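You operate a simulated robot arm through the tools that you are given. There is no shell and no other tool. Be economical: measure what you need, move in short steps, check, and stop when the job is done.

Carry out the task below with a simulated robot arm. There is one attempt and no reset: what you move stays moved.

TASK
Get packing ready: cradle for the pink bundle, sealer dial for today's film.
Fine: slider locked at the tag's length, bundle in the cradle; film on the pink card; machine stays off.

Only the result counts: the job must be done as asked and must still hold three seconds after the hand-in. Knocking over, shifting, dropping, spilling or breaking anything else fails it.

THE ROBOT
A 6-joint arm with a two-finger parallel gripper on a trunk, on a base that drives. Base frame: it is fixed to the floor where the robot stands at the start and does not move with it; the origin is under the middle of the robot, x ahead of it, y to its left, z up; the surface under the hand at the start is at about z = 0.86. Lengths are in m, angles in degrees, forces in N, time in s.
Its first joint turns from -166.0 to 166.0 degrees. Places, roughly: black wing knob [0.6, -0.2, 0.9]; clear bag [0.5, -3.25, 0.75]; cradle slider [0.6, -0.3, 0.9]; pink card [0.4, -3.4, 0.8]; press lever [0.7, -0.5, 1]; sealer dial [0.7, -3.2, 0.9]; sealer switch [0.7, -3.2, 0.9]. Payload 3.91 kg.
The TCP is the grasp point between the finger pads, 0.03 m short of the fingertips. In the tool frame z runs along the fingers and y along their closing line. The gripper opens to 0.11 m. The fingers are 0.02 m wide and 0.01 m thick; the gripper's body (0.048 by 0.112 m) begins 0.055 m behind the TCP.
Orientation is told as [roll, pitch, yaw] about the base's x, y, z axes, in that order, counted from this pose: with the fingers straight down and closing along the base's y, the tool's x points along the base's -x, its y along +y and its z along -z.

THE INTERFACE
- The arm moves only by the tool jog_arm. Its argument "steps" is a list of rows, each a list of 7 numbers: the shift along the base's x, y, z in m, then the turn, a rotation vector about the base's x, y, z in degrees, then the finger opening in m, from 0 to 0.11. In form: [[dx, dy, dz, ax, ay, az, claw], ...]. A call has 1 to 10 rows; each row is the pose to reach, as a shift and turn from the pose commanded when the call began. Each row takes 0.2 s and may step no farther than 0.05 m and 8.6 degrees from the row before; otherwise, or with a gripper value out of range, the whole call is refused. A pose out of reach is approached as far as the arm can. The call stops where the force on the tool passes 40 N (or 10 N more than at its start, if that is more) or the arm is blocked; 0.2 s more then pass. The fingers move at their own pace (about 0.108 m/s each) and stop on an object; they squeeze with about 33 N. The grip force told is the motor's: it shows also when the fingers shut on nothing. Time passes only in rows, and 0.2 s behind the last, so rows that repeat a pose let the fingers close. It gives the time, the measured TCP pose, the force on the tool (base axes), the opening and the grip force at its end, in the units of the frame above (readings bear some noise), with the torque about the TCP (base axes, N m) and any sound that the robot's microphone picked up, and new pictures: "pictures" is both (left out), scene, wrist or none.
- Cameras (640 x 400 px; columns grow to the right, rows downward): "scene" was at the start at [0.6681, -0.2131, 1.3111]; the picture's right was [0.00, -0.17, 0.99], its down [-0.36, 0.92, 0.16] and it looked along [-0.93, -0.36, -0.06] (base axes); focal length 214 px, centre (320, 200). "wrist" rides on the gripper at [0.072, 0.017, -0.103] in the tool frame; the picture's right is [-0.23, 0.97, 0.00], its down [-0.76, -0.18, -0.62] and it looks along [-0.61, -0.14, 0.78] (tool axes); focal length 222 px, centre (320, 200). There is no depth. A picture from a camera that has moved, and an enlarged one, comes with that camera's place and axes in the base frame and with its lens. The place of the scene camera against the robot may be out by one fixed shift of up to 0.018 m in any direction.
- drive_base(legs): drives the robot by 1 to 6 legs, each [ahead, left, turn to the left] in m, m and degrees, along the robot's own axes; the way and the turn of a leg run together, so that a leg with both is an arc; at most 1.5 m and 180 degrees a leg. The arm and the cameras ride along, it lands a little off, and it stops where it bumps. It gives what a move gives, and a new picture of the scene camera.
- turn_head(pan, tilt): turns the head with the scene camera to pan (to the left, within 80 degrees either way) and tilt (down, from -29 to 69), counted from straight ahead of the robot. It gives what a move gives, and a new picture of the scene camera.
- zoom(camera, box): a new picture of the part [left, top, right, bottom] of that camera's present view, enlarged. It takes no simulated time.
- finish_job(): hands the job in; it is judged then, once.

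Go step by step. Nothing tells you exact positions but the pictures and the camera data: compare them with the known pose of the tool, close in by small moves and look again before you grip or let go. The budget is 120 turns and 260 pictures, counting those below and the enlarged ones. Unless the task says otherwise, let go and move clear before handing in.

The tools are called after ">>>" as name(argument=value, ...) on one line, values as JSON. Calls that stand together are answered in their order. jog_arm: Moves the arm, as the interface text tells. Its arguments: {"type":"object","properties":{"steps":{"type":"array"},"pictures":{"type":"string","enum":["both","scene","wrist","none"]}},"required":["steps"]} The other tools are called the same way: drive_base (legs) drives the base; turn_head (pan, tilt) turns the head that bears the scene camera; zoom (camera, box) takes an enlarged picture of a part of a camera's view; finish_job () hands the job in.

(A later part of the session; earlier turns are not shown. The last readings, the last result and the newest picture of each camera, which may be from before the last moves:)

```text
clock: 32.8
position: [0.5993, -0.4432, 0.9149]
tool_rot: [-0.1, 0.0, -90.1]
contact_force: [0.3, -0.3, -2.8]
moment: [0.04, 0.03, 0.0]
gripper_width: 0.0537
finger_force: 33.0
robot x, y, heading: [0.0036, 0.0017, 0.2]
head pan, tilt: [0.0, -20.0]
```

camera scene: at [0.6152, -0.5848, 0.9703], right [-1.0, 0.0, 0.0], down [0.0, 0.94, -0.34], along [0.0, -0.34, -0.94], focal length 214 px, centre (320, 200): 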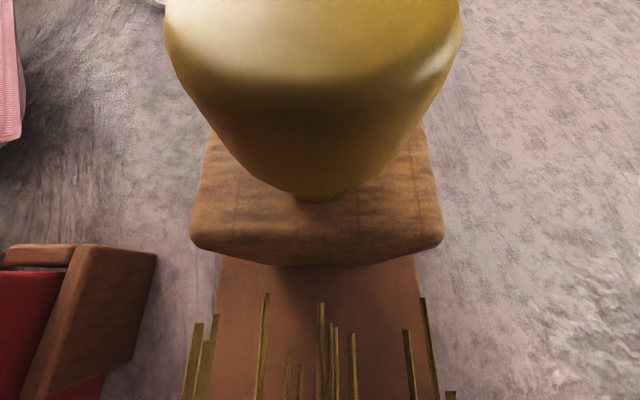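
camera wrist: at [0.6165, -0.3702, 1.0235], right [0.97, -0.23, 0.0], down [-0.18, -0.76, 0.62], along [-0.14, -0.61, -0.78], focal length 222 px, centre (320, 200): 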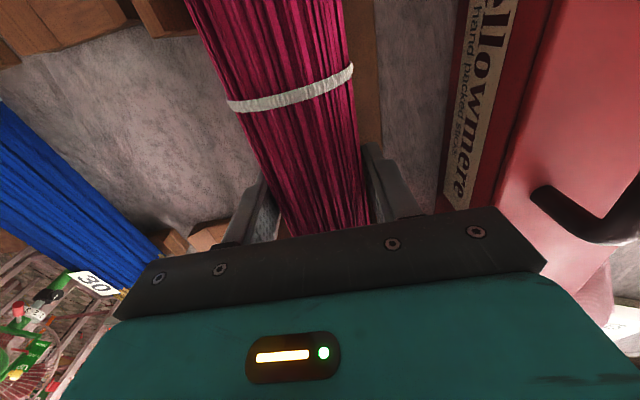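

>>> jog_arm(steps=[[0, 0, -0.002, 0, 0, 0, 0.02], [0, 0, -0.004, 0, 0, 0, 0.02], [0, 0, -0.004, 0, 0, 0, 0.02]], pictures="none")

>>> turn_head(pan=0, tilt=60)

```text
clock: 33.6
position: [0.5992, -0.4432, 0.9107]
tool_rot: [0.1, 0.0, -90.0]
contact_force: [0.6, 0.2, -3.5]
moment: [0.06, -0.02, 0.03]
gripper_width: 0.0537
finger_force: 33.1
robot x, y, heading: [-0.0004, -0.0048, -0.2]
head pan, tilt: [0.0, -20.0]
```

```text
clock: 35.1
position: [0.5989, -0.4431, 0.9104]
tool_rot: [0.0, 0.1, -90.1]
contact_force: [0.0, -0.4, -3.1]
moment: [0.01, 0.01, 0.02]
gripper_width: 0.0539
finger_force: 32.6
robot x, y, heading: [0.0003, -0.0019, -0.1]
head pan, tilt: [0.0, 60.0]
camera scene: at [0.6149, -0.4654, 0.9696], right [-1.0, 0.0, 0.0], down [0.0, 0.5, 0.87], along [0.0, 0.87, -0.5], focal length 214 px, centre (320, 200)
```

scene: 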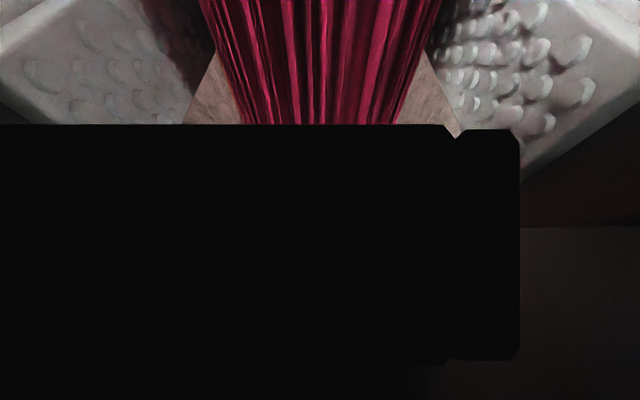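

Not seated yet. I'll go down 2 mm at a time.

>>> jog_arm(steps=[[0, 0, -0.002, 0, 0, 0, 0.02], [0, 0, -0.002, 0, 0, 0, 0.02]], pictures="none")

>>> jog_arm(steps=[[0, 0, -0.002, 0, 0, 0, 0.02], [0, 0, -0.002, 0, 0, 0, 0.02]], pictures="none")

>>> jog_arm(steps=[[0, 0, -0.002, 0, 0, 0, 0.02], [0, 0, -0.002, 0, 0, 0, 0.02]], pictures="wrist")

```text
clock: 35.7
position: [0.6002, -0.4423, 0.9091]
tool_rot: [0.1, 0.0, -90.0]
contact_force: [-0.4, 0.8, -2.6]
moment: [0.02, -0.01, -0.02]
gripper_width: 0.0537
finger_force: 33.0
robot x, y, heading: [-0.0004, -0.002, 0.1]
head pan, tilt: [0.0, 60.0]
```

```text
clock: 36.3
position: [0.5995, -0.4429, 0.9075]
tool_rot: [0.0, -0.1, -90.0]
contact_force: [5.2, -2.7, 17.0]
moment: [0.02, 0.04, 0.18]
gripper_width: 0.0537
finger_force: 32.7
robot x, y, heading: [-0.0001, -0.0033, 0.0]
head pan, tilt: [0.0, 60.0]
```

```text
clock: 36.9
position: [0.5991, -0.4428, 0.9063]
tool_rot: [0.1, -0.2, -89.9]
contact_force: [8.7, -3.4, 36.2]
moment: [-0.09, -0.1, 0.46]
gripper_width: 0.0537
finger_force: 33.5
robot x, y, heading: [-0.0025, -0.001, 0.2]
head pan, tilt: [0.0, 60.0]
camera wrist: at [0.6156, -0.37, 1.009], right [0.97, -0.23, 0.0], down [-0.18, -0.76, 0.62], along [-0.14, -0.61, -0.78], focal length 222 px, centre (320, 200)
```

wrist: 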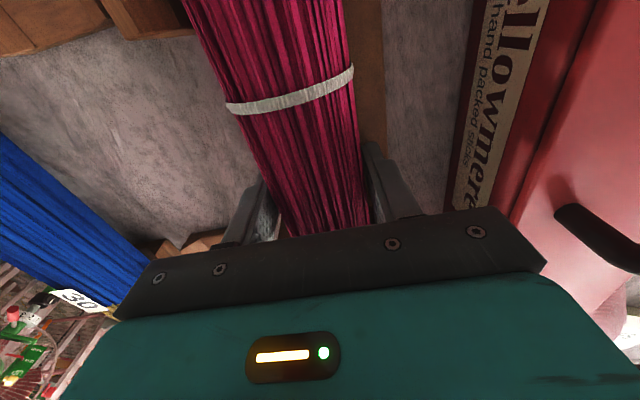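

Contact came at z≈0.908: either the fingertips on the board or the bundle seated, so at most a few mm remain. I'll back up 1.5 mm, release, and rise straight up.

>>> jog_arm(steps=[[0, 0, 0.003, 0, 0, 0, 0.02], [0, 0, 0.003, 0, 0, 0, 0.055], [0, 0, 0.003, 0, 0, 0, 0.065], [0, 0, 0.003, 0, 0, 0, 0.07], [0, 0, 0.003, 0, 0, 0, 0.07], [0, 0, 0.03, 0, 0, 0, 0.07], [0, 0, 0.07, 0, 0, 0, 0.07], [0, 0, 0.12, 0, 0, 0, 0.07], [0, 0, 0.17, 0, 0, 0, 0.07]], pictures="wrist")

>>> turn_head(pan=0, tilt=15)

```text
clock: 38.9
position: [0.6002, -0.4437, 1.0739]
tool_rot: [-0.2, 0.1, -90.0]
contact_force: [1.1, 0.7, 0.3]
moment: [0.0, -0.01, 0.02]
gripper_width: 0.0703
finger_force: 0.1
robot x, y, heading: [0.0012, -0.0017, -0.1]
head pan, tilt: [0.0, 60.0]
camera wrist: at [0.6175, -0.3707, 1.1767], right [0.97, -0.23, 0.0], down [-0.18, -0.76, 0.62], along [-0.14, -0.61, -0.78], focal length 222 px, centre (320, 200)
```

wrist: 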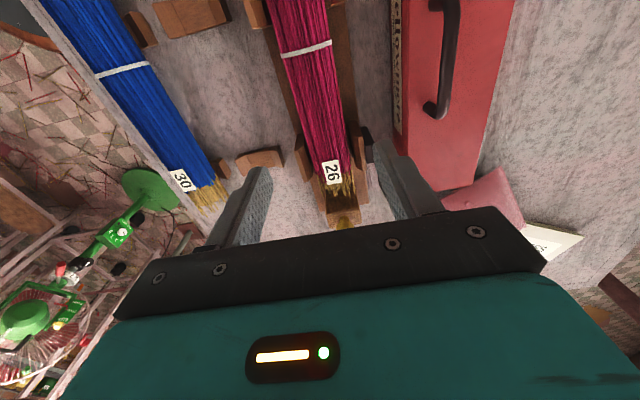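

```text
clock: 40.0
position: [0.6011, -0.4438, 1.0738]
tool_rot: [0.0, 0.0, -90.0]
contact_force: [0.0, -0.5, 0.2]
moment: [0.02, 0.02, 0.05]
gripper_width: 0.0703
finger_force: 0.0
robot x, y, heading: [0.0016, -0.002, -0.1]
head pan, tilt: [0.0, 15.0]
camera scene: at [0.6159, -0.5316, 1.1058], right [-1.0, 0.0, 0.0], down [0.0, 0.97, 0.26], along [0.0, 0.26, -0.97], focal length 214 px, centre (320, 200)
```

scene: 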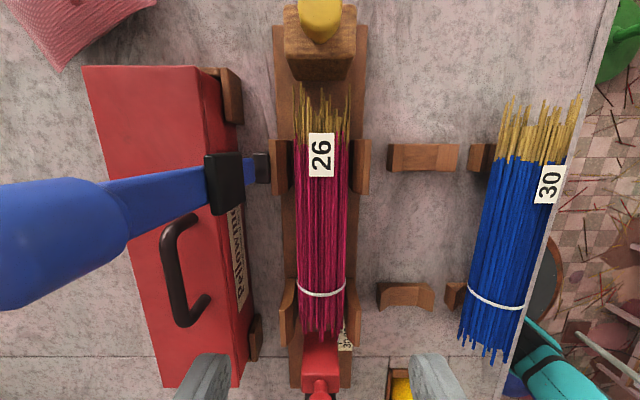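

The bundle is seated in both supports, between block and slider. I'll return to the slider: turn back 90° and go above it.

>>> jog_arm(steps=[[0, 0.018, 0.01, 0, 0, 8.5, 0.06], [0, 0.036, 0.01, 0, 0, 17, 0.06], [0, 0.054, 0.01, 0, 0, 25.5, 0.06], [0, 0.072, 0.01, 0, 0, 34, 0.06], [0, 0.09, 0.01, 0, 0, 42.5, 0.06], [0, 0.108, 0.01, 0, 0, 51, 0.06], [0, 0.126, 0.01, 0, 0, 59.5, 0.06], [0, 0.144, 0.01, 0, 0, 68, 0.06], [0, 0.162, 0.01, 0, 0, 76.5, 0.06], [0, 0.18, 0.01, 0, 0, 85, 0.055]], pictures="none")

>>> jog_arm(steps=[[0, 0, -0.03, 0, 0, 5, 0.05], [0, 0, -0.06, 0, 0, 5, 0.05], [0, 0, -0.08, 0, 0, 5, 0.05], [0, 0, -0.09, 0, 0, 5, 0.05]], pictures="wrist")

```text
clock: 42.2
position: [0.6004, -0.2622, 1.0849]
tool_rot: [0.0, 0.0, -4.9]
contact_force: [0.7, 0.3, 0.1]
moment: [0.05, -0.02, -0.01]
gripper_width: 0.0551
finger_force: 0.1
robot x, y, heading: [0.0025, -0.002, -0.0]
head pan, tilt: [0.0, 15.0]
```

```text
clock: 43.2
position: [0.5984, -0.2622, 0.9949]
tool_rot: [0.0, 0.0, 0.0]
contact_force: [-0.2, 0.1, 0.0]
moment: [0.02, 0.0, 0.01]
gripper_width: 0.0501
finger_force: 0.1
robot x, y, heading: [-0.0041, 0.0003, 0.0]
head pan, tilt: [0.0, 15.0]
camera wrist: at [0.5258, -0.2455, 1.0977], right [0.23, 0.97, 0.0], down [0.76, -0.18, 0.62], along [0.61, -0.14, -0.78], focal length 222 px, centre (320, 200)
```

wrist: 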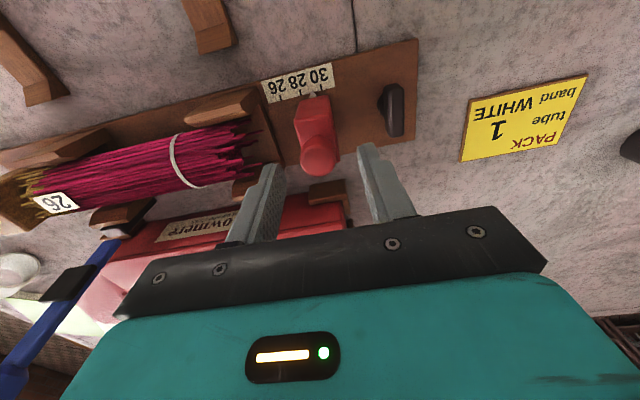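

Centred over the slider knob. I'll descend, grip, and slide toward 26.

>>> jog_arm(steps=[[0.001, -0.001, -0.02, 0, 0, 0, 0.048], [0.001, -0.001, -0.036, 0, 0, 0, 0.048], [0.001, -0.001, -0.036, 0, 0, 0, 0.03], [0.001, -0.001, -0.036, 0, 0, 0, 0.015], [0.001, -0.001, -0.036, 0, 0, 0, 0.01], [0.001, -0.008, -0.036, 0, 0, 0, 0.01], [0.001, -0.016, -0.036, 0, 0, 0, 0.01], [0.001, -0.024, -0.036, 0, 0, 0, 0.01], [0.001, -0.03, -0.036, 0, 0, 0, 0.01], [0.001, -0.03, -0.036, 0, 0, 0, 0.01]], pictures="wrist")

>>> zoom(camera="wrist", box=[200, 50, 392, 170])

```text
clock: 44.8
position: [0.6003, -0.2739, 0.9578]
tool_rot: [0.1, 0.1, 0.2]
contact_force: [0.6, 1.1, 8.6]
moment: [0.15, 0.65, -0.43]
gripper_width: 0.0293
finger_force: 45.3
robot x, y, heading: [-0.0007, -0.0045, 0.2]
head pan, tilt: [0.0, 15.0]
stopped in row 7: the force on the tool passed its limit at 42 N (the readings are from after the stop); the commanded pose is now the measured one
camera wrist: at [0.5277, -0.256, 1.0621], right [0.22, 0.97, 0.0], down [0.76, -0.18, 0.62], along [0.61, -0.14, -0.78], focal length 222 px, centre (320, 200)
```

wrist: 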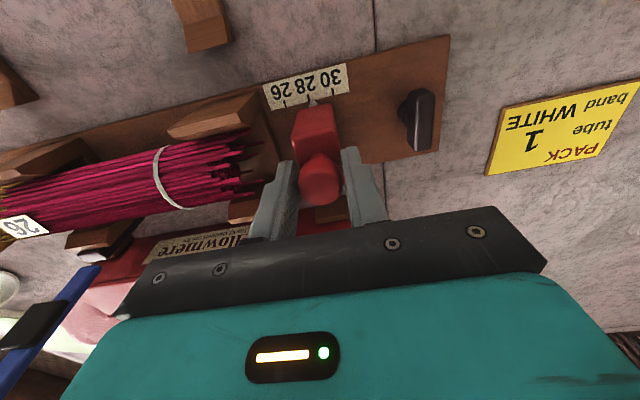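

```text
3.33 times, centred on (296, 110) of wrist
camera zoom: at [0.5277, -0.256, 1.0621], right [0.22, 0.97, 0.0], down [0.76, -0.18, 0.62], along [0.61, -0.14, -0.78], focal length 740 px, centre (400, 500)
```

zoom: 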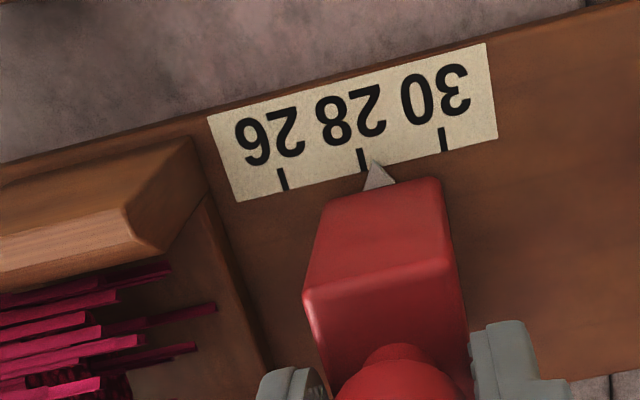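

It stopped at about 28 on the force limit. The bundle's end looks clear, so it may just have been too fast; I'll retry slowly.

>>> jog_arm(steps=[[0, -0.001, 0, 0, 0, 0, 0.01], [0, -0.002, 0, 0, 0, 0, 0.01], [0, -0.003, 0, 0, 0, 0, 0.01]], pictures="none")

>>> turn_head(pan=0, tilt=30)

```text
clock: 45.6
position: [0.6005, -0.2762, 0.9579]
tool_rot: [0.1, 0.1, 0.1]
contact_force: [-1.3, 1.8, 12.0]
moment: [0.08, 0.41, -0.36]
gripper_width: 0.0293
finger_force: 45.1
robot x, y, heading: [0.0051, -0.0005, 0.2]
head pan, tilt: [0.0, 15.0]
```

```text
clock: 46.4
position: [0.6002, -0.276, 0.959]
tool_rot: [0.2, -0.1, 0.2]
contact_force: [-1.4, 0.4, 13.8]
moment: [-0.18, -0.05, -0.28]
gripper_width: 0.0292
finger_force: 45.2
robot x, y, heading: [-0.0013, -0.0016, -0.0]
head pan, tilt: [0.0, 30.0]
camera scene: at [0.6776, -0.2784, 0.9943], right [0.0, -1.0, 0.0], down [-0.87, 0.0, 0.5], along [-0.5, 0.0, -0.87], focal length 214 px, centre (320, 200)
```

scene: 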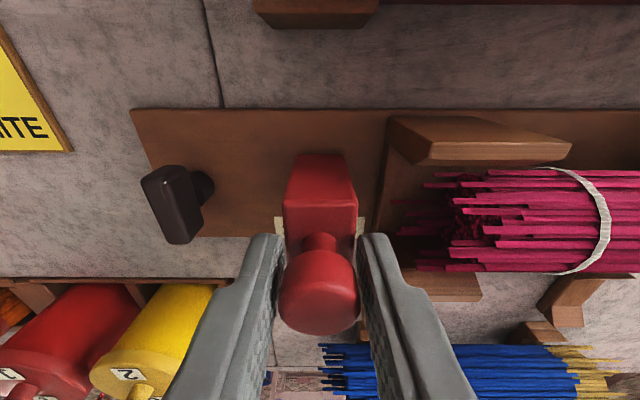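

It is moving with little force. I'll continue slowly.

>>> jog_arm(steps=[[0, -0.0015, 0, 0, 0, 0, 0.01], [0, -0.003, 0, 0, 0, 0, 0.01], [0, -0.0045, 0, 0, 0, 0, 0.01], [0, -0.006, 0, 0, 0, 0, 0.01], [0, -0.0075, 0, 0, 0, 0, 0.01], [0, -0.009, 0, 0, 0, 0, 0.01], [0, -0.0105, 0, 0, 0, 0, 0.01], [0, -0.012, 0, 0, 0, 0, 0.01]], pictures="none")

>>> zoom(camera="wrist", box=[200, 50, 392, 170])

```text
clock: 48.2
position: [0.6005, -0.2874, 0.9595]
tool_rot: [0.3, 0.2, 0.2]
contact_force: [-2.3, 2.5, 8.7]
moment: [0.23, 0.67, -0.21]
gripper_width: 0.0294
finger_force: 44.8
robot x, y, heading: [-0.0026, -0.0019, 0.3]
head pan, tilt: [0.0, 30.0]
```

```text
3.33 times, centred on (296, 110) of wrist
camera zoom: at [0.5278, -0.2714, 1.062], right [0.22, 0.97, 0.0], down [0.76, -0.18, 0.62], along [0.61, -0.14, -0.78], focal length 740 px, centre (400, 500)
```

zoom: 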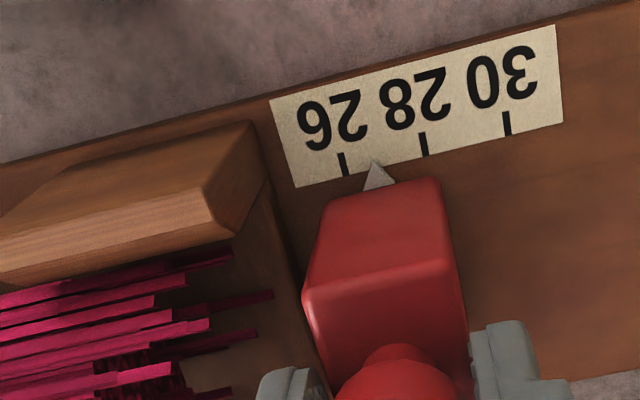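

The pointer is about 61 % of the way from 28 to 26, with 7.8 mm left.

>>> jog_arm(steps=[[0, -0.0015, 0, 0, 0, 0, 0.01], [0, -0.003, 0, 0, 0, 0, 0.01], [0, -0.0045, 0, 0, 0, 0, 0.01], [0, -0.006, 0, 0, 0, 0, 0.01], [0, -0.0078, 0, 0, 0, 0, 0.01], [0, -0.0078, 0, 0, 0, 0, 0.01]], pictures="scene")

>>> zoom(camera="wrist", box=[220, 60, 380, 160])

```text
clock: 49.6
position: [0.6004, -0.2951, 0.959]
tool_rot: [0.2, -0.1, 0.2]
contact_force: [-3.6, 2.8, 6.6]
moment: [0.03, 0.41, -0.31]
gripper_width: 0.0294
finger_force: 45.3
robot x, y, heading: [-0.001, 0.0022, -0.0]
head pan, tilt: [0.0, 30.0]
camera scene: at [0.6776, -0.2984, 0.9942], right [0.0, -1.0, 0.0], down [-0.87, 0.0, 0.5], along [-0.5, 0.0, -0.87], focal length 214 px, centre (320, 200)
```

scene: 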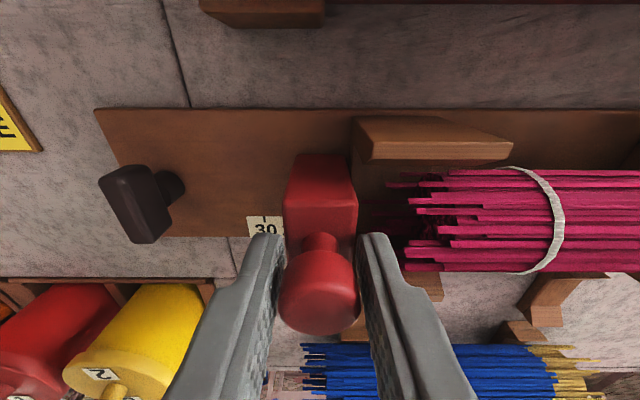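

```text
4.00 times, centred on (300, 110) of wrist
camera zoom: at [0.5278, -0.2791, 1.062], right [0.22, 0.97, 0.0], down [0.76, -0.18, 0.62], along [0.61, -0.14, -0.78], focal length 888 px, centre (400, 560)
```

zoom: 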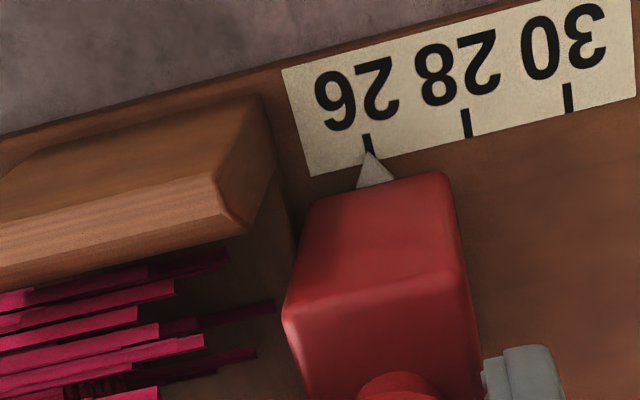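

The pointer is on 26 now. I'll release with a small opening so as not to touch the bundle, and rise.

>>> jog_arm(steps=[[0, 0, 0, 0, 0, 0, 0.034], [0, 0, 0, 0, 0, 0, 0.036], [0, 0, 0.02, 0, 0, 0, 0.036], [0, 0, 0.05, 0, 0, 0, 0.036], [0, 0.04, 0.06, 0, 0, 0, 0.04], [0, 0.08, 0.06, 0, 0, 0, 0.04], [0, 0.1, 0.045, 0, 0, 0, 0.04]])

>>> zoom(camera="wrist", box=[120, 40, 344, 180])

```text
clock: 51.2
position: [0.6008, -0.1949, 1.0019]
tool_rot: [0.2, 0.2, 0.2]
contact_force: [0.0, 0.2, -1.3]
moment: [-0.03, 0.03, 0.01]
gripper_width: 0.0399
finger_force: 0.0
robot x, y, heading: [0.0006, 0.0007, 0.3]
head pan, tilt: [0.0, 30.0]
camera scene: at [0.6781, -0.1982, 1.0381], right [0.0, -1.0, 0.0], down [-0.87, 0.0, 0.5], along [-0.5, 0.0, -0.87], focal length 214 px, centre (320, 200)
camera wrist: at [0.5283, -0.179, 1.1059], right [0.22, 0.97, 0.0], down [0.76, -0.18, 0.62], along [0.61, -0.14, -0.78], focal length 222 px, centre (320, 200)
```

scene: 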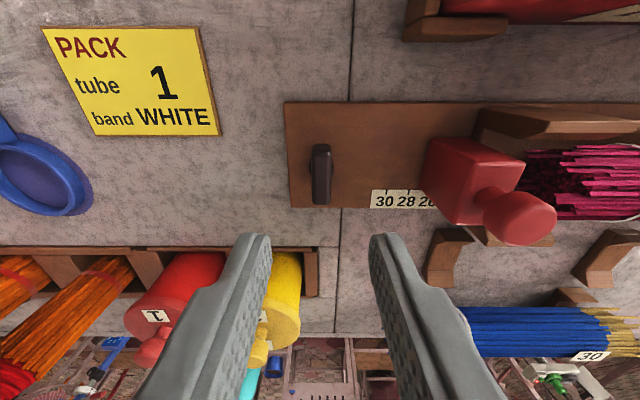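
wrist: 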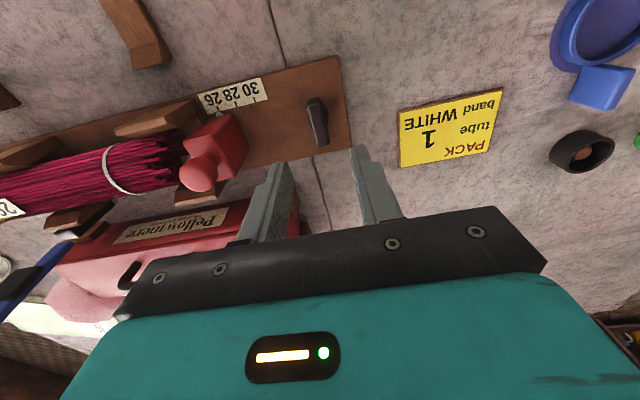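

```text
2.86 times, centred on (232, 110) of wrist
camera zoom: at [0.5283, -0.179, 1.1059], right [0.22, 0.97, 0.0], down [0.76, -0.18, 0.62], along [0.61, -0.14, -0.78], focal length 635 px, centre (571, 457)
```

zoom: 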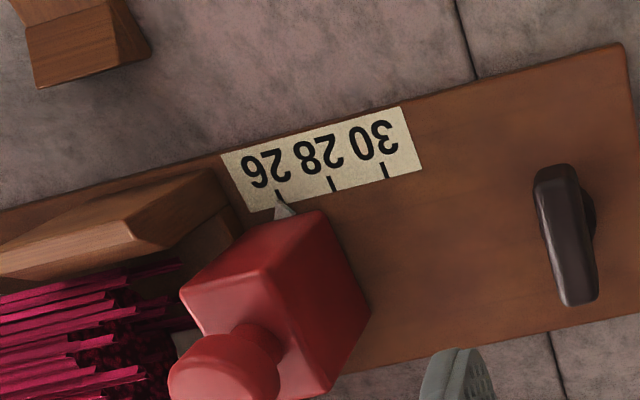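

The slider is at 26. Next I lower onto the wing knob (0.600,-0.197) with the fingers straddling the bar.

>>> jog_arm(steps=[[0, -0.001, -0.04, 0, 0, 0, 0.04], [0, -0.001, -0.07, 0, 0, 0, 0.04], [0, -0.001, -0.084, 0, 0, 0, 0.04], [0, -0.001, -0.084, 0, 0, 0, 0.04]])

```text
clock: 52.2
position: [0.6003, -0.1963, 0.9187]
tool_rot: [0.2, 0.1, 0.2]
contact_force: [0.5, 0.6, 1.1]
moment: [-0.01, 0.03, 0.02]
gripper_width: 0.0401
finger_force: 0.0
robot x, y, heading: [-0.0014, -0.0022, 0.3]
head pan, tilt: [0.0, 30.0]
camera scene: at [0.677, -0.1991, 0.9548], right [0.0, -1.0, 0.0], down [-0.87, 0.0, 0.5], along [-0.5, 0.0, -0.87], focal length 214 px, centre (320, 200)
camera wrist: at [0.5272, -0.1799, 1.0226], right [0.22, 0.97, 0.0], down [0.76, -0.18, 0.62], along [0.61, -0.14, -0.78], focal length 222 px, centre (320, 200)
```

scene: 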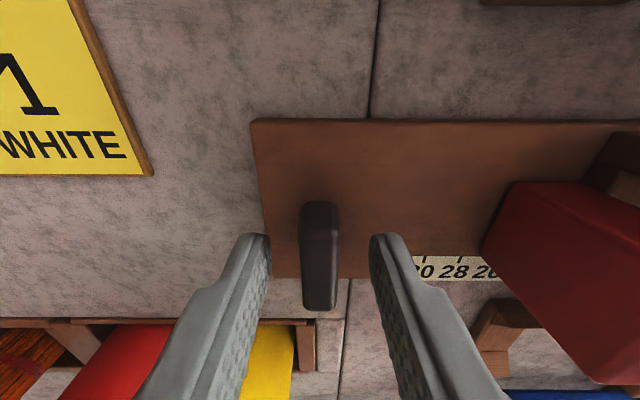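
wrist: 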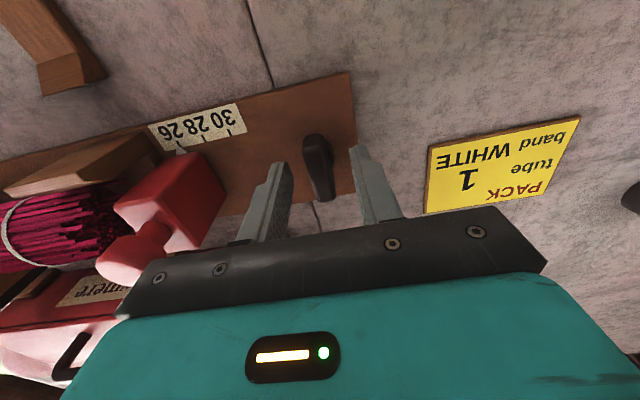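

The bar is between the fingertips. I'll lower 3 mm and close.

>>> jog_arm(steps=[[0, 0, -0.003, 0, 0, 0, 0.03], [0, 0, -0.003, 0, 0, 0, 0.015], [0, 0, -0.003, 0, 0, 0, 0.005], [0, 0, -0.003, 0, 0, 0, 0.005], [0, 0, -0.003, 0, 0, 0, 0.005]])

```text
clock: 53.4
position: [0.6012, -0.1964, 0.9163]
tool_rot: [0.2, 0.1, 0.2]
contact_force: [-1.0, 2.1, -3.2]
moment: [-0.52, -0.6, -0.02]
gripper_width: 0.0142
finger_force: 44.9
robot x, y, heading: [0.0035, 0.0014, 0.2]
head pan, tilt: [0.0, 30.0]
camera scene: at [0.6773, -0.199, 0.9518], right [0.0, -1.0, 0.0], down [-0.87, 0.0, 0.5], along [-0.5, 0.0, -0.87], focal length 214 px, centre (320, 200)
camera wrist: at [0.5275, -0.1799, 1.0197], right [0.22, 0.97, 0.0], down [0.76, -0.18, 0.62], along [0.61, -0.14, -0.78], focal length 222 px, centre (320, 200)
```

scene: 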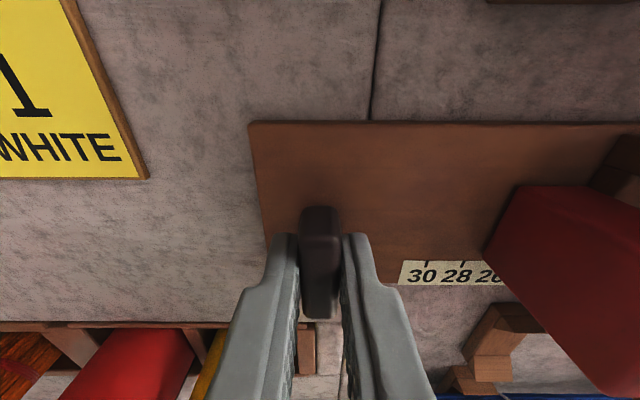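
wrist: 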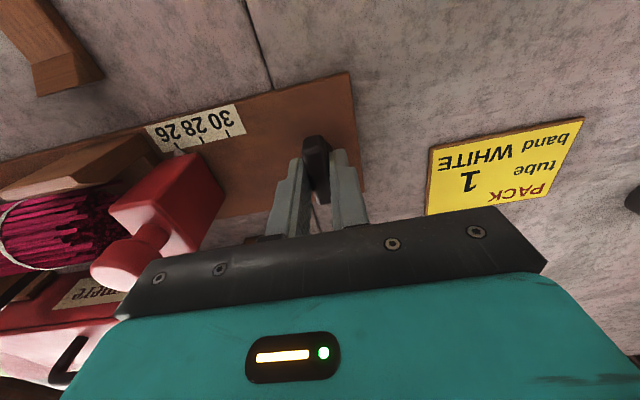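

It's gripped at 14 mm. I'll turn clockwise (tightening) in small rows and watch the torque.

>>> jog_arm(steps=[[0, 0, 0, 0, 0, -4, 0.005], [0, 0, 0, 0, 0, -8, 0.005], [0, 0, 0, 0, 0, -12, 0.005], [0, 0, 0, 0, 0, -16, 0.005], [0, 0, 0, 0, 0, -20, 0.005]], pictures="scene")

```text
clock: 54.6
position: [0.6005, -0.1977, 0.9161]
tool_rot: [0.2, 0.1, -19.8]
contact_force: [-0.3, 1.7, 1.1]
moment: [-0.69, -0.24, 1.7]
gripper_width: 0.0209
finger_force: 45.1
robot x, y, heading: [-0.0009, -0.0023, 0.4]
head pan, tilt: [0.0, 30.0]
camera scene: at [0.6741, -0.2202, 0.952], right [-0.34, -0.94, 0.0], down [-0.81, 0.29, 0.5], along [-0.47, 0.17, -0.87], focal length 214 px, centre (320, 200)
```

scene: 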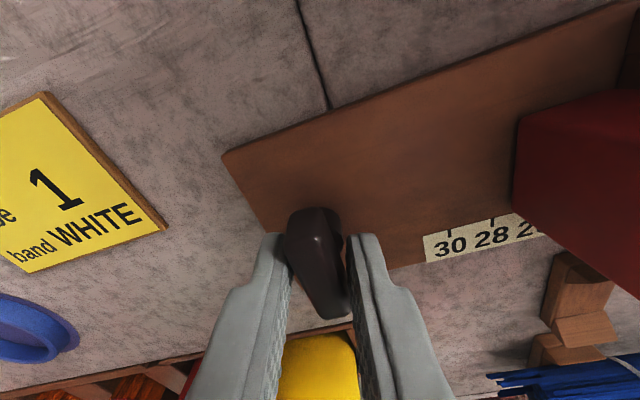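

The bar did not turn; the fingers were pried open, so clockwise is a stop. I'll return and try counter-clockwise.

>>> jog_arm(steps=[[0, 0, 0, 0, 0, 7, 0.005], [0, 0, 0, 0, 0, 14, 0.005], [0, 0, 0, 0, 0, 20, 0.005], [0, 0, 0, 0, 0, 24, 0.005], [0, 0, 0, 0, 0, 28, 0.005], [0, 0, 0, 0, 0, 32, 0.005]], pictures="scene")

```text
clock: 56.0
position: [0.6003, -0.1966, 0.9167]
tool_rot: [0.2, 0.1, 12.4]
contact_force: [-0.1, 8.2, -3.9]
moment: [-0.2, -0.89, 0.0]
gripper_width: 0.014
finger_force: 45.2
robot x, y, heading: [0.0011, 0.0005, 0.4]
head pan, tilt: [0.0, 30.0]
camera scene: at [0.6764, -0.186, 0.9518], right [0.21, -0.98, 0.0], down [-0.85, -0.19, 0.5], along [-0.49, -0.1, -0.87], focal length 214 px, centre (320, 200)
```

scene: 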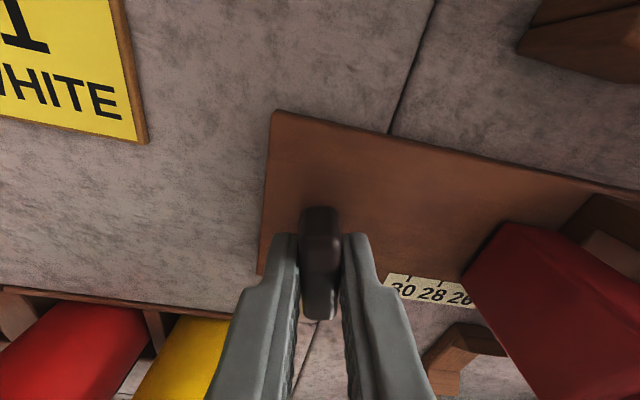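

It turns freely counter-clockwise, so that is the locking way. I'll continue toward 90°.

>>> jog_arm(steps=[[0, 0, 0, 0, 0, 8, 0.005], [0, 0, 0, 0, 0, 16, 0.005], [0, 0, 0, 0, 0, 24, 0.005], [0, 0, 0, 0, 0, 32, 0.005], [0, 0, 0, 0, 0, 40, 0.005], [0, 0, 0, 0, 0, 48, 0.005]], pictures="scene")

```text
clock: 57.4
position: [0.6008, -0.1954, 0.9161]
tool_rot: [0.2, 0.1, 60.3]
contact_force: [-6.1, 20.7, -8.7]
moment: [-0.1, -0.35, 0.02]
gripper_width: 0.0139
finger_force: 45.5
robot x, y, heading: [0.0034, 0.0015, 0.3]
head pan, tilt: [0.0, 30.0]
camera scene: at [0.6465, -0.1449, 0.9518], right [0.87, -0.5, 0.0], down [-0.43, -0.75, 0.5], along [-0.25, -0.43, -0.87], focal length 214 px, centre (320, 200)
```

scene: 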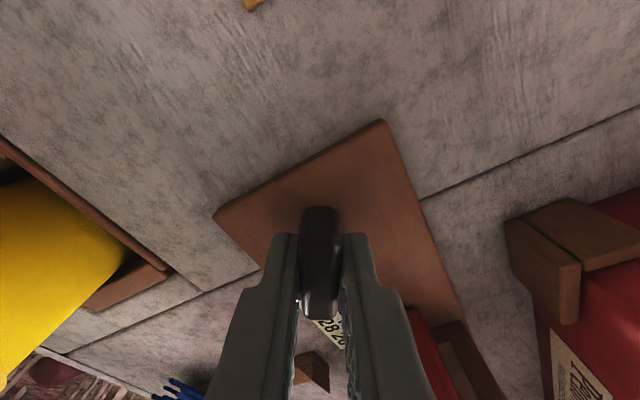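

A side force is building, so the axis lies slightly toward +y. I'll shift 2 mm that way and turn on.

>>> jog_arm(steps=[[0, 0.002, 0, 0, 0, 0, 0.005], [0, 0.002, 0, 0, 0, 7, 0.005], [0, 0.002, 0, 0, 0, 14, 0.005], [0, 0.002, 0, 0, 0, 21, 0.005], [0, 0.002, 0, 0, 0, 28, 0.005]], pictures="scene")

```text
clock: 58.6
position: [0.599, -0.1955, 0.9159]
tool_rot: [0.2, 0.1, 88.3]
contact_force: [-12.8, -3.4, -8.5]
moment: [-1.16, -0.29, -0.02]
gripper_width: 0.0139
finger_force: 44.6
robot x, y, heading: [0.0036, -0.0028, 0.2]
head pan, tilt: [0.0, 30.0]
camera scene: at [0.6175, -0.1366, 0.9518], right [1.0, -0.03, 0.0], down [-0.02, -0.86, 0.5], along [-0.02, -0.5, -0.87], focal length 214 px, centre (320, 200)
```

scene: 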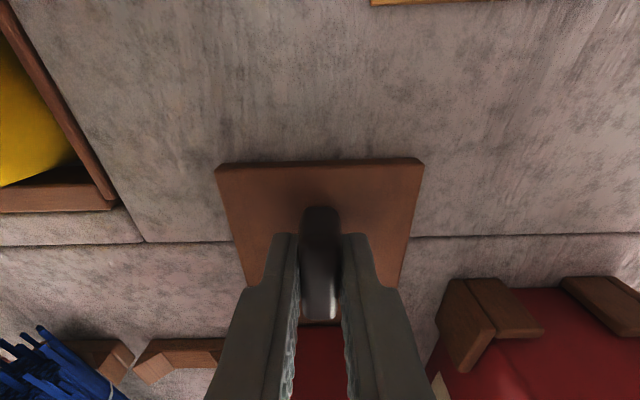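

The wing is now along the board (about 90°) with no torque yet. I'll probe a little further for a stop.

>>> jog_arm(steps=[[-0.001, 0, 0, 0, 0, 4, 0.005], [-0.001, 0, 0, 0, 0, 8, 0.005], [-0.001, 0, 0, 0, 0, 12, 0.005]], pictures="scene")

```text
clock: 59.4
position: [0.6007, -0.1943, 0.9172]
tool_rot: [0.2, 0.0, 100.2]
contact_force: [0.4, -3.7, -7.2]
moment: [0.07, -0.62, -1.33]
gripper_width: 0.0172
finger_force: 44.3
robot x, y, heading: [-0.0007, 0.0036, 0.1]
head pan, tilt: [0.0, 30.0]
camera scene: at [0.6046, -0.1364, 0.9519], right [0.98, 0.18, 0.0], down [0.16, -0.85, 0.5], along [0.09, -0.49, -0.87], focal length 214 px, centre (320, 200)
```

scene: 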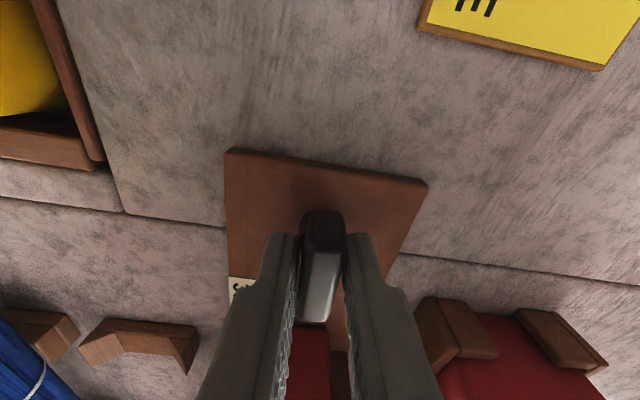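

There's a stop at 90°, which I take as locked. I'll ease back to 90°, release and rise.

>>> jog_arm(steps=[[-0.001, 0, 0, 0, 0, -5, 0.005], [-0.001, 0, 0, 0, 0, -10, 0.005], [-0.001, 0, 0, 0, 0, -10, 0.03], [-0.001, 0, 0, 0, 0, -10, 0.04], [-0.001, 0, 0.03, 0, 0, -10, 0.04], [-0.001, 0, 0.08, 0, 0, -10, 0.04], [-0.001, 0, 0.11, 0, 0, -10, 0.04]], pictures="none")

>>> jog_arm(steps=[[-0.02, 0, 0, 0, 0, -8.5, 0.04], [-0.04, 0, 0, 0, 0, -17, 0.04], [-0.06, 0, 0, 0, 0, -25.5, 0.04], [-0.07, 0, 0, 0, 0, -34, 0.04], [-0.08, 0, 0, 0, 0, -42.5, 0.04], [-0.08, 0, 0, 0, 0, -51, 0.04], [-0.08, 0, 0, 0, 0, -59.5, 0.04], [-0.08, 0, 0, 0, 0, -68, 0.04], [-0.08, -0.03, 0, 0, 0, -76.5, 0.04], [-0.08, -0.05, 0, 0, 0, -85, 0.04]], pictures="wrist")

>>> zoom(camera="wrist", box=[160, 60, 416, 220])

```text
clock: 61.0
position: [0.599, -0.1951, 1.0268]
tool_rot: [0.2, 0.0, 90.2]
contact_force: [-0.6, -0.6, 0.0]
moment: [-0.02, 0.0, -0.01]
gripper_width: 0.0396
finger_force: 0.0
robot x, y, heading: [0.0008, 0.0021, -0.1]
head pan, tilt: [0.0, 30.0]
```

```text
clock: 63.2
position: [0.5189, -0.2452, 1.0271]
tool_rot: [0.2, 0.1, 5.1]
contact_force: [0.3, 0.7, 0.4]
moment: [-0.04, -0.03, -0.03]
gripper_width: 0.04
finger_force: 0.0
robot x, y, heading: [0.0005, 0.0035, 0.1]
head pan, tilt: [0.0, 30.0]
camera wrist: at [0.4453, -0.2353, 1.1297], right [0.14, 0.99, 0.0], down [0.78, -0.11, 0.62], along [0.62, -0.08, -0.78], focal length 222 px, centre (320, 200)
```

wrist: 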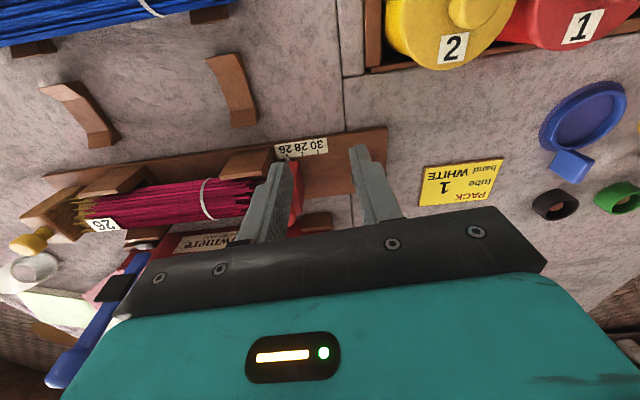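

```text
2.50 times, centred on (288, 140) of wrist
camera zoom: at [0.4453, -0.2353, 1.1297], right [0.14, 0.99, 0.0], down [0.78, -0.11, 0.62], along [0.62, -0.08, -0.78], focal length 555 px, centre (400, 350)
```

zoom: 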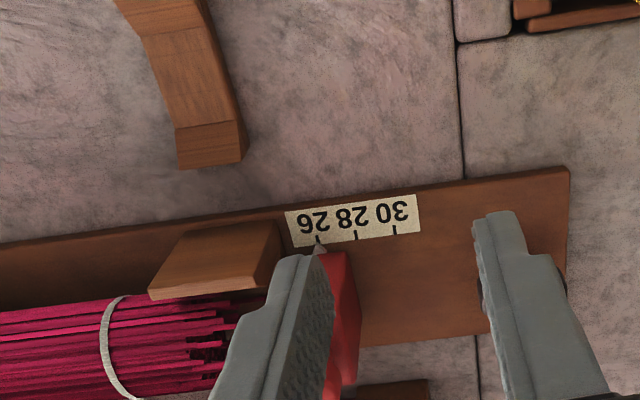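

The pointer still reads 26. I'll grip the slider knob again for a light tug test of the lock.

>>> jog_arm(steps=[[0.03, -0.02, 0.01, 0, 0, -5, 0.04], [0.06, -0.04, 0.01, 0, 0, -5, 0.037], [0.082, -0.05, 0.01, 0, 0, -5, 0.037], [0.082, -0.05, -0.03, 0, 0, -5, 0.037], [0.082, -0.05, -0.068, 0, 0, -5, 0.037], [0.082, -0.05, -0.068, 0, 0, -5, 0.02], [0.082, -0.05, -0.068, 0, 0, -5, 0.01], [0.082, -0.05, -0.068, 0, 0, -5, 0.01]], pictures="none")

>>> jog_arm(steps=[[0, 0.001, 0, 0, 0, 0, 0.01], [0, 0.002, 0, 0, 0, 0, 0.01], [0, 0.002, 0, 0, 0, 0, 0.01]], pictures="none")

>>> zoom(camera="wrist", box=[220, 60, 380, 160])

```text
clock: 65.1
position: [0.6023, -0.2951, 0.9593]
tool_rot: [0.1, 0.0, 0.3]
contact_force: [-4.4, 0.3, 3.6]
moment: [-0.36, 0.24, 0.15]
gripper_width: 0.0257
finger_force: 45.1
robot x, y, heading: [0.0045, 0.005, 0.4]
head pan, tilt: [0.0, 30.0]
stopped in row 8: the force on the tool passed its limit at 41 N (the readings are from after the stop); the commanded pose is now the measured one
```

```text
clock: 65.9
position: [0.5992, -0.2924, 0.9617]
tool_rot: [0.1, -0.1, 0.3]
contact_force: [-4.4, 0.3, 11.3]
moment: [-0.42, 0.17, -0.15]
gripper_width: 0.0254
finger_force: 45.1
robot x, y, heading: [0.0021, 0.0004, 0.4]
head pan, tilt: [0.0, 30.0]
```

```text
4.00 times, centred on (300, 110) of wrist
camera zoom: at [0.5274, -0.2762, 1.0632], right [0.22, 0.97, 0.0], down [0.76, -0.18, 0.62], along [0.61, -0.14, -0.78], focal length 888 px, centre (400, 560)
```

zoom: 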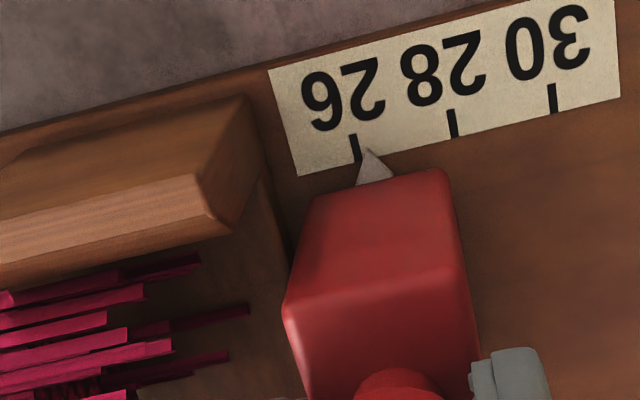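

The slider seems to have moved about 2 mm with the tug, so the lock is doubtful. I'll look at the wing and the whole jig.

>>> jog_arm(steps=[[0, 0, 0, 0, 0, 0, 0.01]])

>>> zoom(camera="scene", box=[0, 80, 320, 280])

```text
clock: 66.3
position: [0.6008, -0.2924, 0.9606]
tool_rot: [0.2, -0.1, 0.2]
contact_force: [-5.5, -0.5, 11.7]
moment: [-0.34, 0.09, -0.16]
gripper_width: 0.0255
finger_force: 44.7
robot x, y, heading: [-0.0017, 0.0005, 0.2]
head pan, tilt: [0.0, 30.0]
camera scene: at [0.6775, -0.2954, 0.9959], right [0.0, -1.0, 0.0], down [-0.87, 0.0, 0.5], along [-0.5, 0.0, -0.87], focal length 214 px, centre (320, 200)
camera wrist: at [0.5274, -0.2761, 1.0632], right [0.22, 0.97, 0.0], down [0.76, -0.18, 0.62], along [0.61, -0.14, -0.78], focal length 222 px, centre (320, 200)
```

scene: 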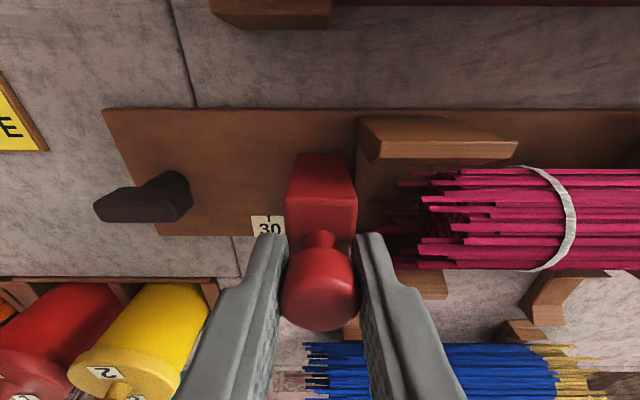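
wrist: 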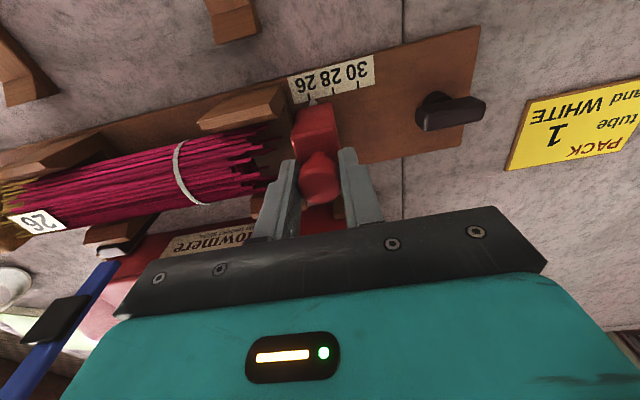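

```text
2.00 times, centred on (160, 180) of scene
camera zoom: at [0.6775, -0.2954, 0.9959], right [0.0, -1.0, 0.0], down [-0.87, 0.0, 0.5], along [-0.5, 0.0, -0.87], focal length 429 px, centre (640, 240)
```

zoom: 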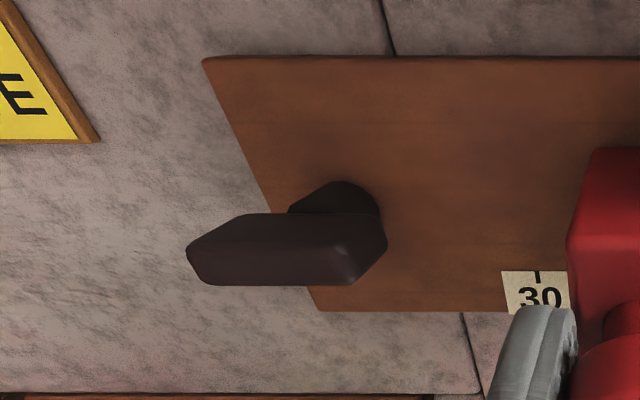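

The wing lies along the board now. I'll tug 2 mm more to measure the holding force.

>>> jog_arm(steps=[[0, 0.002, 0, 0, 0, 0, 0.01]], pictures="none")

>>> zoom(camera="wrist", box=[220, 60, 380, 160])

```text
clock: 66.7
position: [0.6006, -0.2907, 0.9594]
tool_rot: [0.1, -0.1, 0.2]
contact_force: [-4.7, -0.8, 15.7]
moment: [-0.38, 0.22, -0.05]
gripper_width: 0.0256
finger_force: 45.2
robot x, y, heading: [0.0016, 0.001, 0.2]
head pan, tilt: [0.0, 30.0]
```

```text
4.00 times, centred on (300, 110) of wrist
camera zoom: at [0.5274, -0.2742, 1.0632], right [0.22, 0.97, 0.0], down [0.76, -0.18, 0.62], along [0.61, -0.14, -0.78], focal length 888 px, centre (400, 560)
```

zoom: 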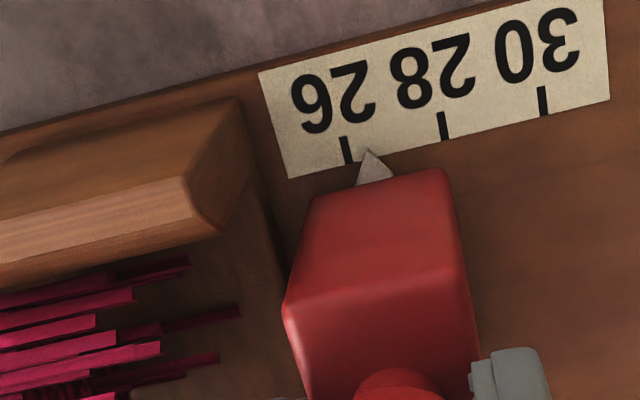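

It moves with almost no force now, whereas in the starting state it dragged and tripped at 42 N. So the start (wing across, clockwise stop) was probably the locked state. I'll confirm with a faster slide now, then come back.

>>> jog_arm(steps=[[0, 0.008, 0, 0, 0, 0, 0.01], [0, 0.016, 0, 0, 0, 0, 0.01], [0, 0.008, 0, 0, 0, 0, 0.01], [0, 0, 0, 0, 0, 0, 0.01], [0, -0.0035, 0, 0, 0, 0, 0.01], [0, -0.0035, 0, 0, 0, 0, 0.01]], pictures="none")

>>> zoom(camera="wrist", box=[220, 60, 380, 160])

```text
clock: 68.1
position: [0.6006, -0.2951, 0.9607]
tool_rot: [0.0, -0.2, 0.2]
contact_force: [-4.5, 0.3, 17.0]
moment: [-0.35, 0.28, -0.05]
gripper_width: 0.0254
finger_force: 45.5
robot x, y, heading: [0.0006, -0.0008, 0.0]
head pan, tilt: [0.0, 30.0]
```

```text
4.00 times, centred on (300, 110) of wrist
camera zoom: at [0.5274, -0.2773, 1.0632], right [0.22, 0.97, 0.0], down [0.76, -0.18, 0.62], along [0.61, -0.14, -0.78], focal length 888 px, centre (400, 560)
```

zoom: 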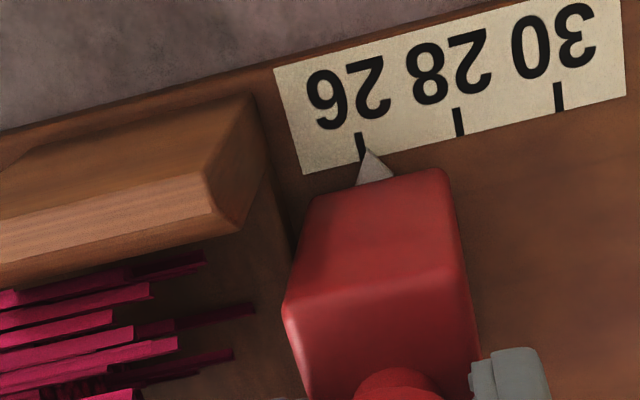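

It slides freely, so the wing across the board (the clockwise stop) is the locked state. I'll trim the last 1.3 mm to 26, then release and check.

>>> jog_arm(steps=[[0, -0.0013, 0, 0, 0, 0, 0.01], [0, -0.0013, 0, 0, 0, 0, 0.01], [0, -0.0013, 0, 0, 0, 0, 0.032], [0, -0.0013, 0, 0, 0, 0, 0.036], [0, -0.0013, 0.02, 0, 0, 0, 0.036], [0, -0.0013, 0.06, 0, 0, 0, 0.036]], pictures="none")

>>> zoom(camera="wrist", box=[220, 60, 380, 160])

```text
clock: 69.5
position: [0.6019, -0.2957, 1.0188]
tool_rot: [0.2, 0.0, 0.2]
contact_force: [-0.1, -0.8, -0.5]
moment: [0.03, -0.02, -0.01]
gripper_width: 0.0361
finger_force: 0.0
robot x, y, heading: [-0.0016, 0.0001, 0.0]
head pan, tilt: [0.0, 30.0]
```

```text
4.00 times, centred on (300, 110) of wrist
camera zoom: at [0.5287, -0.279, 1.1215], right [0.22, 0.97, 0.0], down [0.76, -0.18, 0.62], along [0.61, -0.14, -0.78], focal length 888 px, centre (400, 560)
```

zoom: 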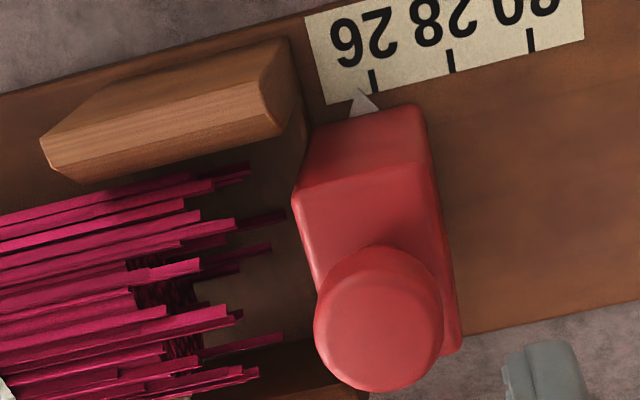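

Letting go pushed the slider about 3.8 mm past 26. I'll come down with the fingers loosely around the knob and nudge it back with one finger, without squeezing.

>>> jog_arm(steps=[[-0.003, -0.003, -0.03, 0, 0, 0, 0.038], [-0.003, -0.003, -0.06, 0, 0, 0, 0.038], [-0.003, 0, -0.06, 0, 0, 0, 0.038], [-0.003, 0.0025, -0.06, 0, 0, 0, 0.038], [-0.003, 0.0045, -0.06, 0, 0, 0, 0.038]], pictures="none")

>>> zoom(camera="wrist", box=[220, 60, 380, 160])

```text
clock: 70.3
position: [0.5984, -0.2979, 0.9636]
tool_rot: [-0.2, -0.5, 0.2]
contact_force: [-1.7, -1.9, 9.5]
moment: [-0.32, 0.11, -0.05]
gripper_width: 0.039
finger_force: 1.0
robot x, y, heading: [-0.002, 0.0012, 0.1]
head pan, tilt: [0.0, 30.0]
stopped in row 3: the force on the tool passed its limit at 44 N (the readings are from after the stop); the commanded pose is now the measured one
```

```text
4.00 times, centred on (300, 110) of wrist
camera zoom: at [0.5246, -0.2802, 1.0665], right [0.22, 0.97, 0.0], down [0.76, -0.17, 0.63], along [0.61, -0.14, -0.78], focal length 888 px, centre (400, 560)
```

zoom: 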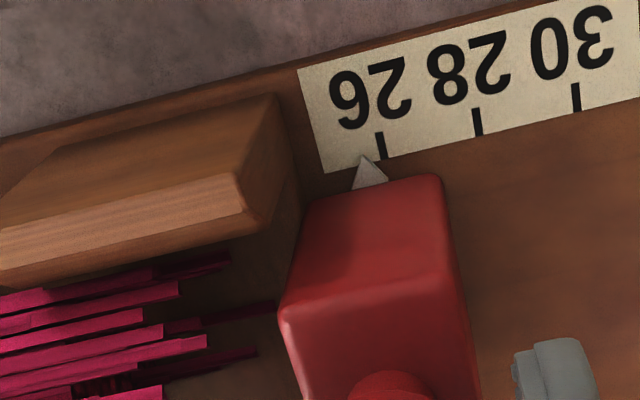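

Something near the bundle's end or the support touched the fingertip. I'll work about 9 mm higher, still on the red knob but above the bundle, and nudge toward +y.

>>> jog_arm(steps=[[0, 0, 0.008, 0, 0, 0, 0.038], [0, 0.002, 0.008, 0, 0, 0, 0.038], [0, 0.004, 0.008, 0, 0, 0, 0.038], [0, 0.0055, 0.008, 0, 0, 0, 0.038]], pictures="scene")

>>> zoom(camera="wrist", box=[220, 60, 380, 160])

```text
clock: 71.3
position: [0.5998, -0.2915, 0.9714]
tool_rot: [-0.1, -0.4, 0.2]
contact_force: [0.7, -1.6, -0.2]
moment: [-0.01, 0.01, -0.02]
gripper_width: 0.0381
finger_force: 0.5
robot x, y, heading: [-0.0033, 0.0012, 0.2]
head pan, tilt: [0.0, 30.0]
camera scene: at [0.6756, -0.2941, 1.0071], right [0.0, -1.0, 0.0], down [-0.87, 0.0, 0.49], along [-0.49, 0.0, -0.87], focal length 214 px, centre (320, 200)
```

scene: 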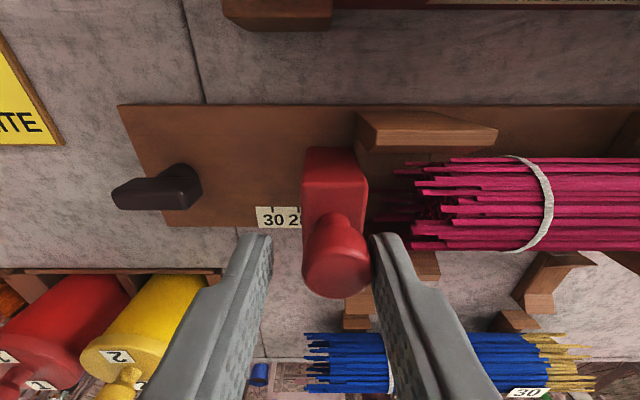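

```text
4.00 times, centred on (300, 110) of wrist
camera zoom: at [0.5253, -0.2747, 1.0736], right [0.22, 0.97, 0.0], down [0.76, -0.17, 0.63], along [0.61, -0.14, -0.78], focal length 888 px, centre (400, 560)
```

zoom: 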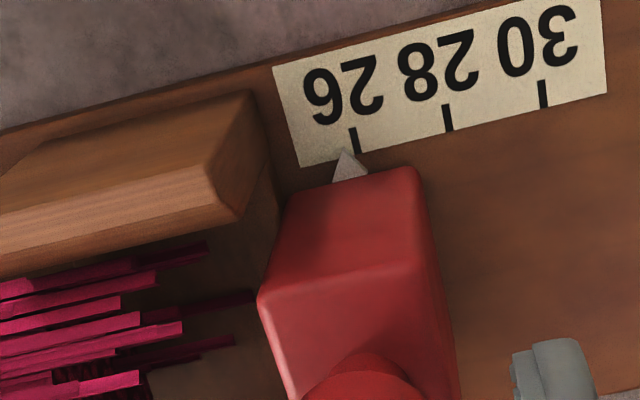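

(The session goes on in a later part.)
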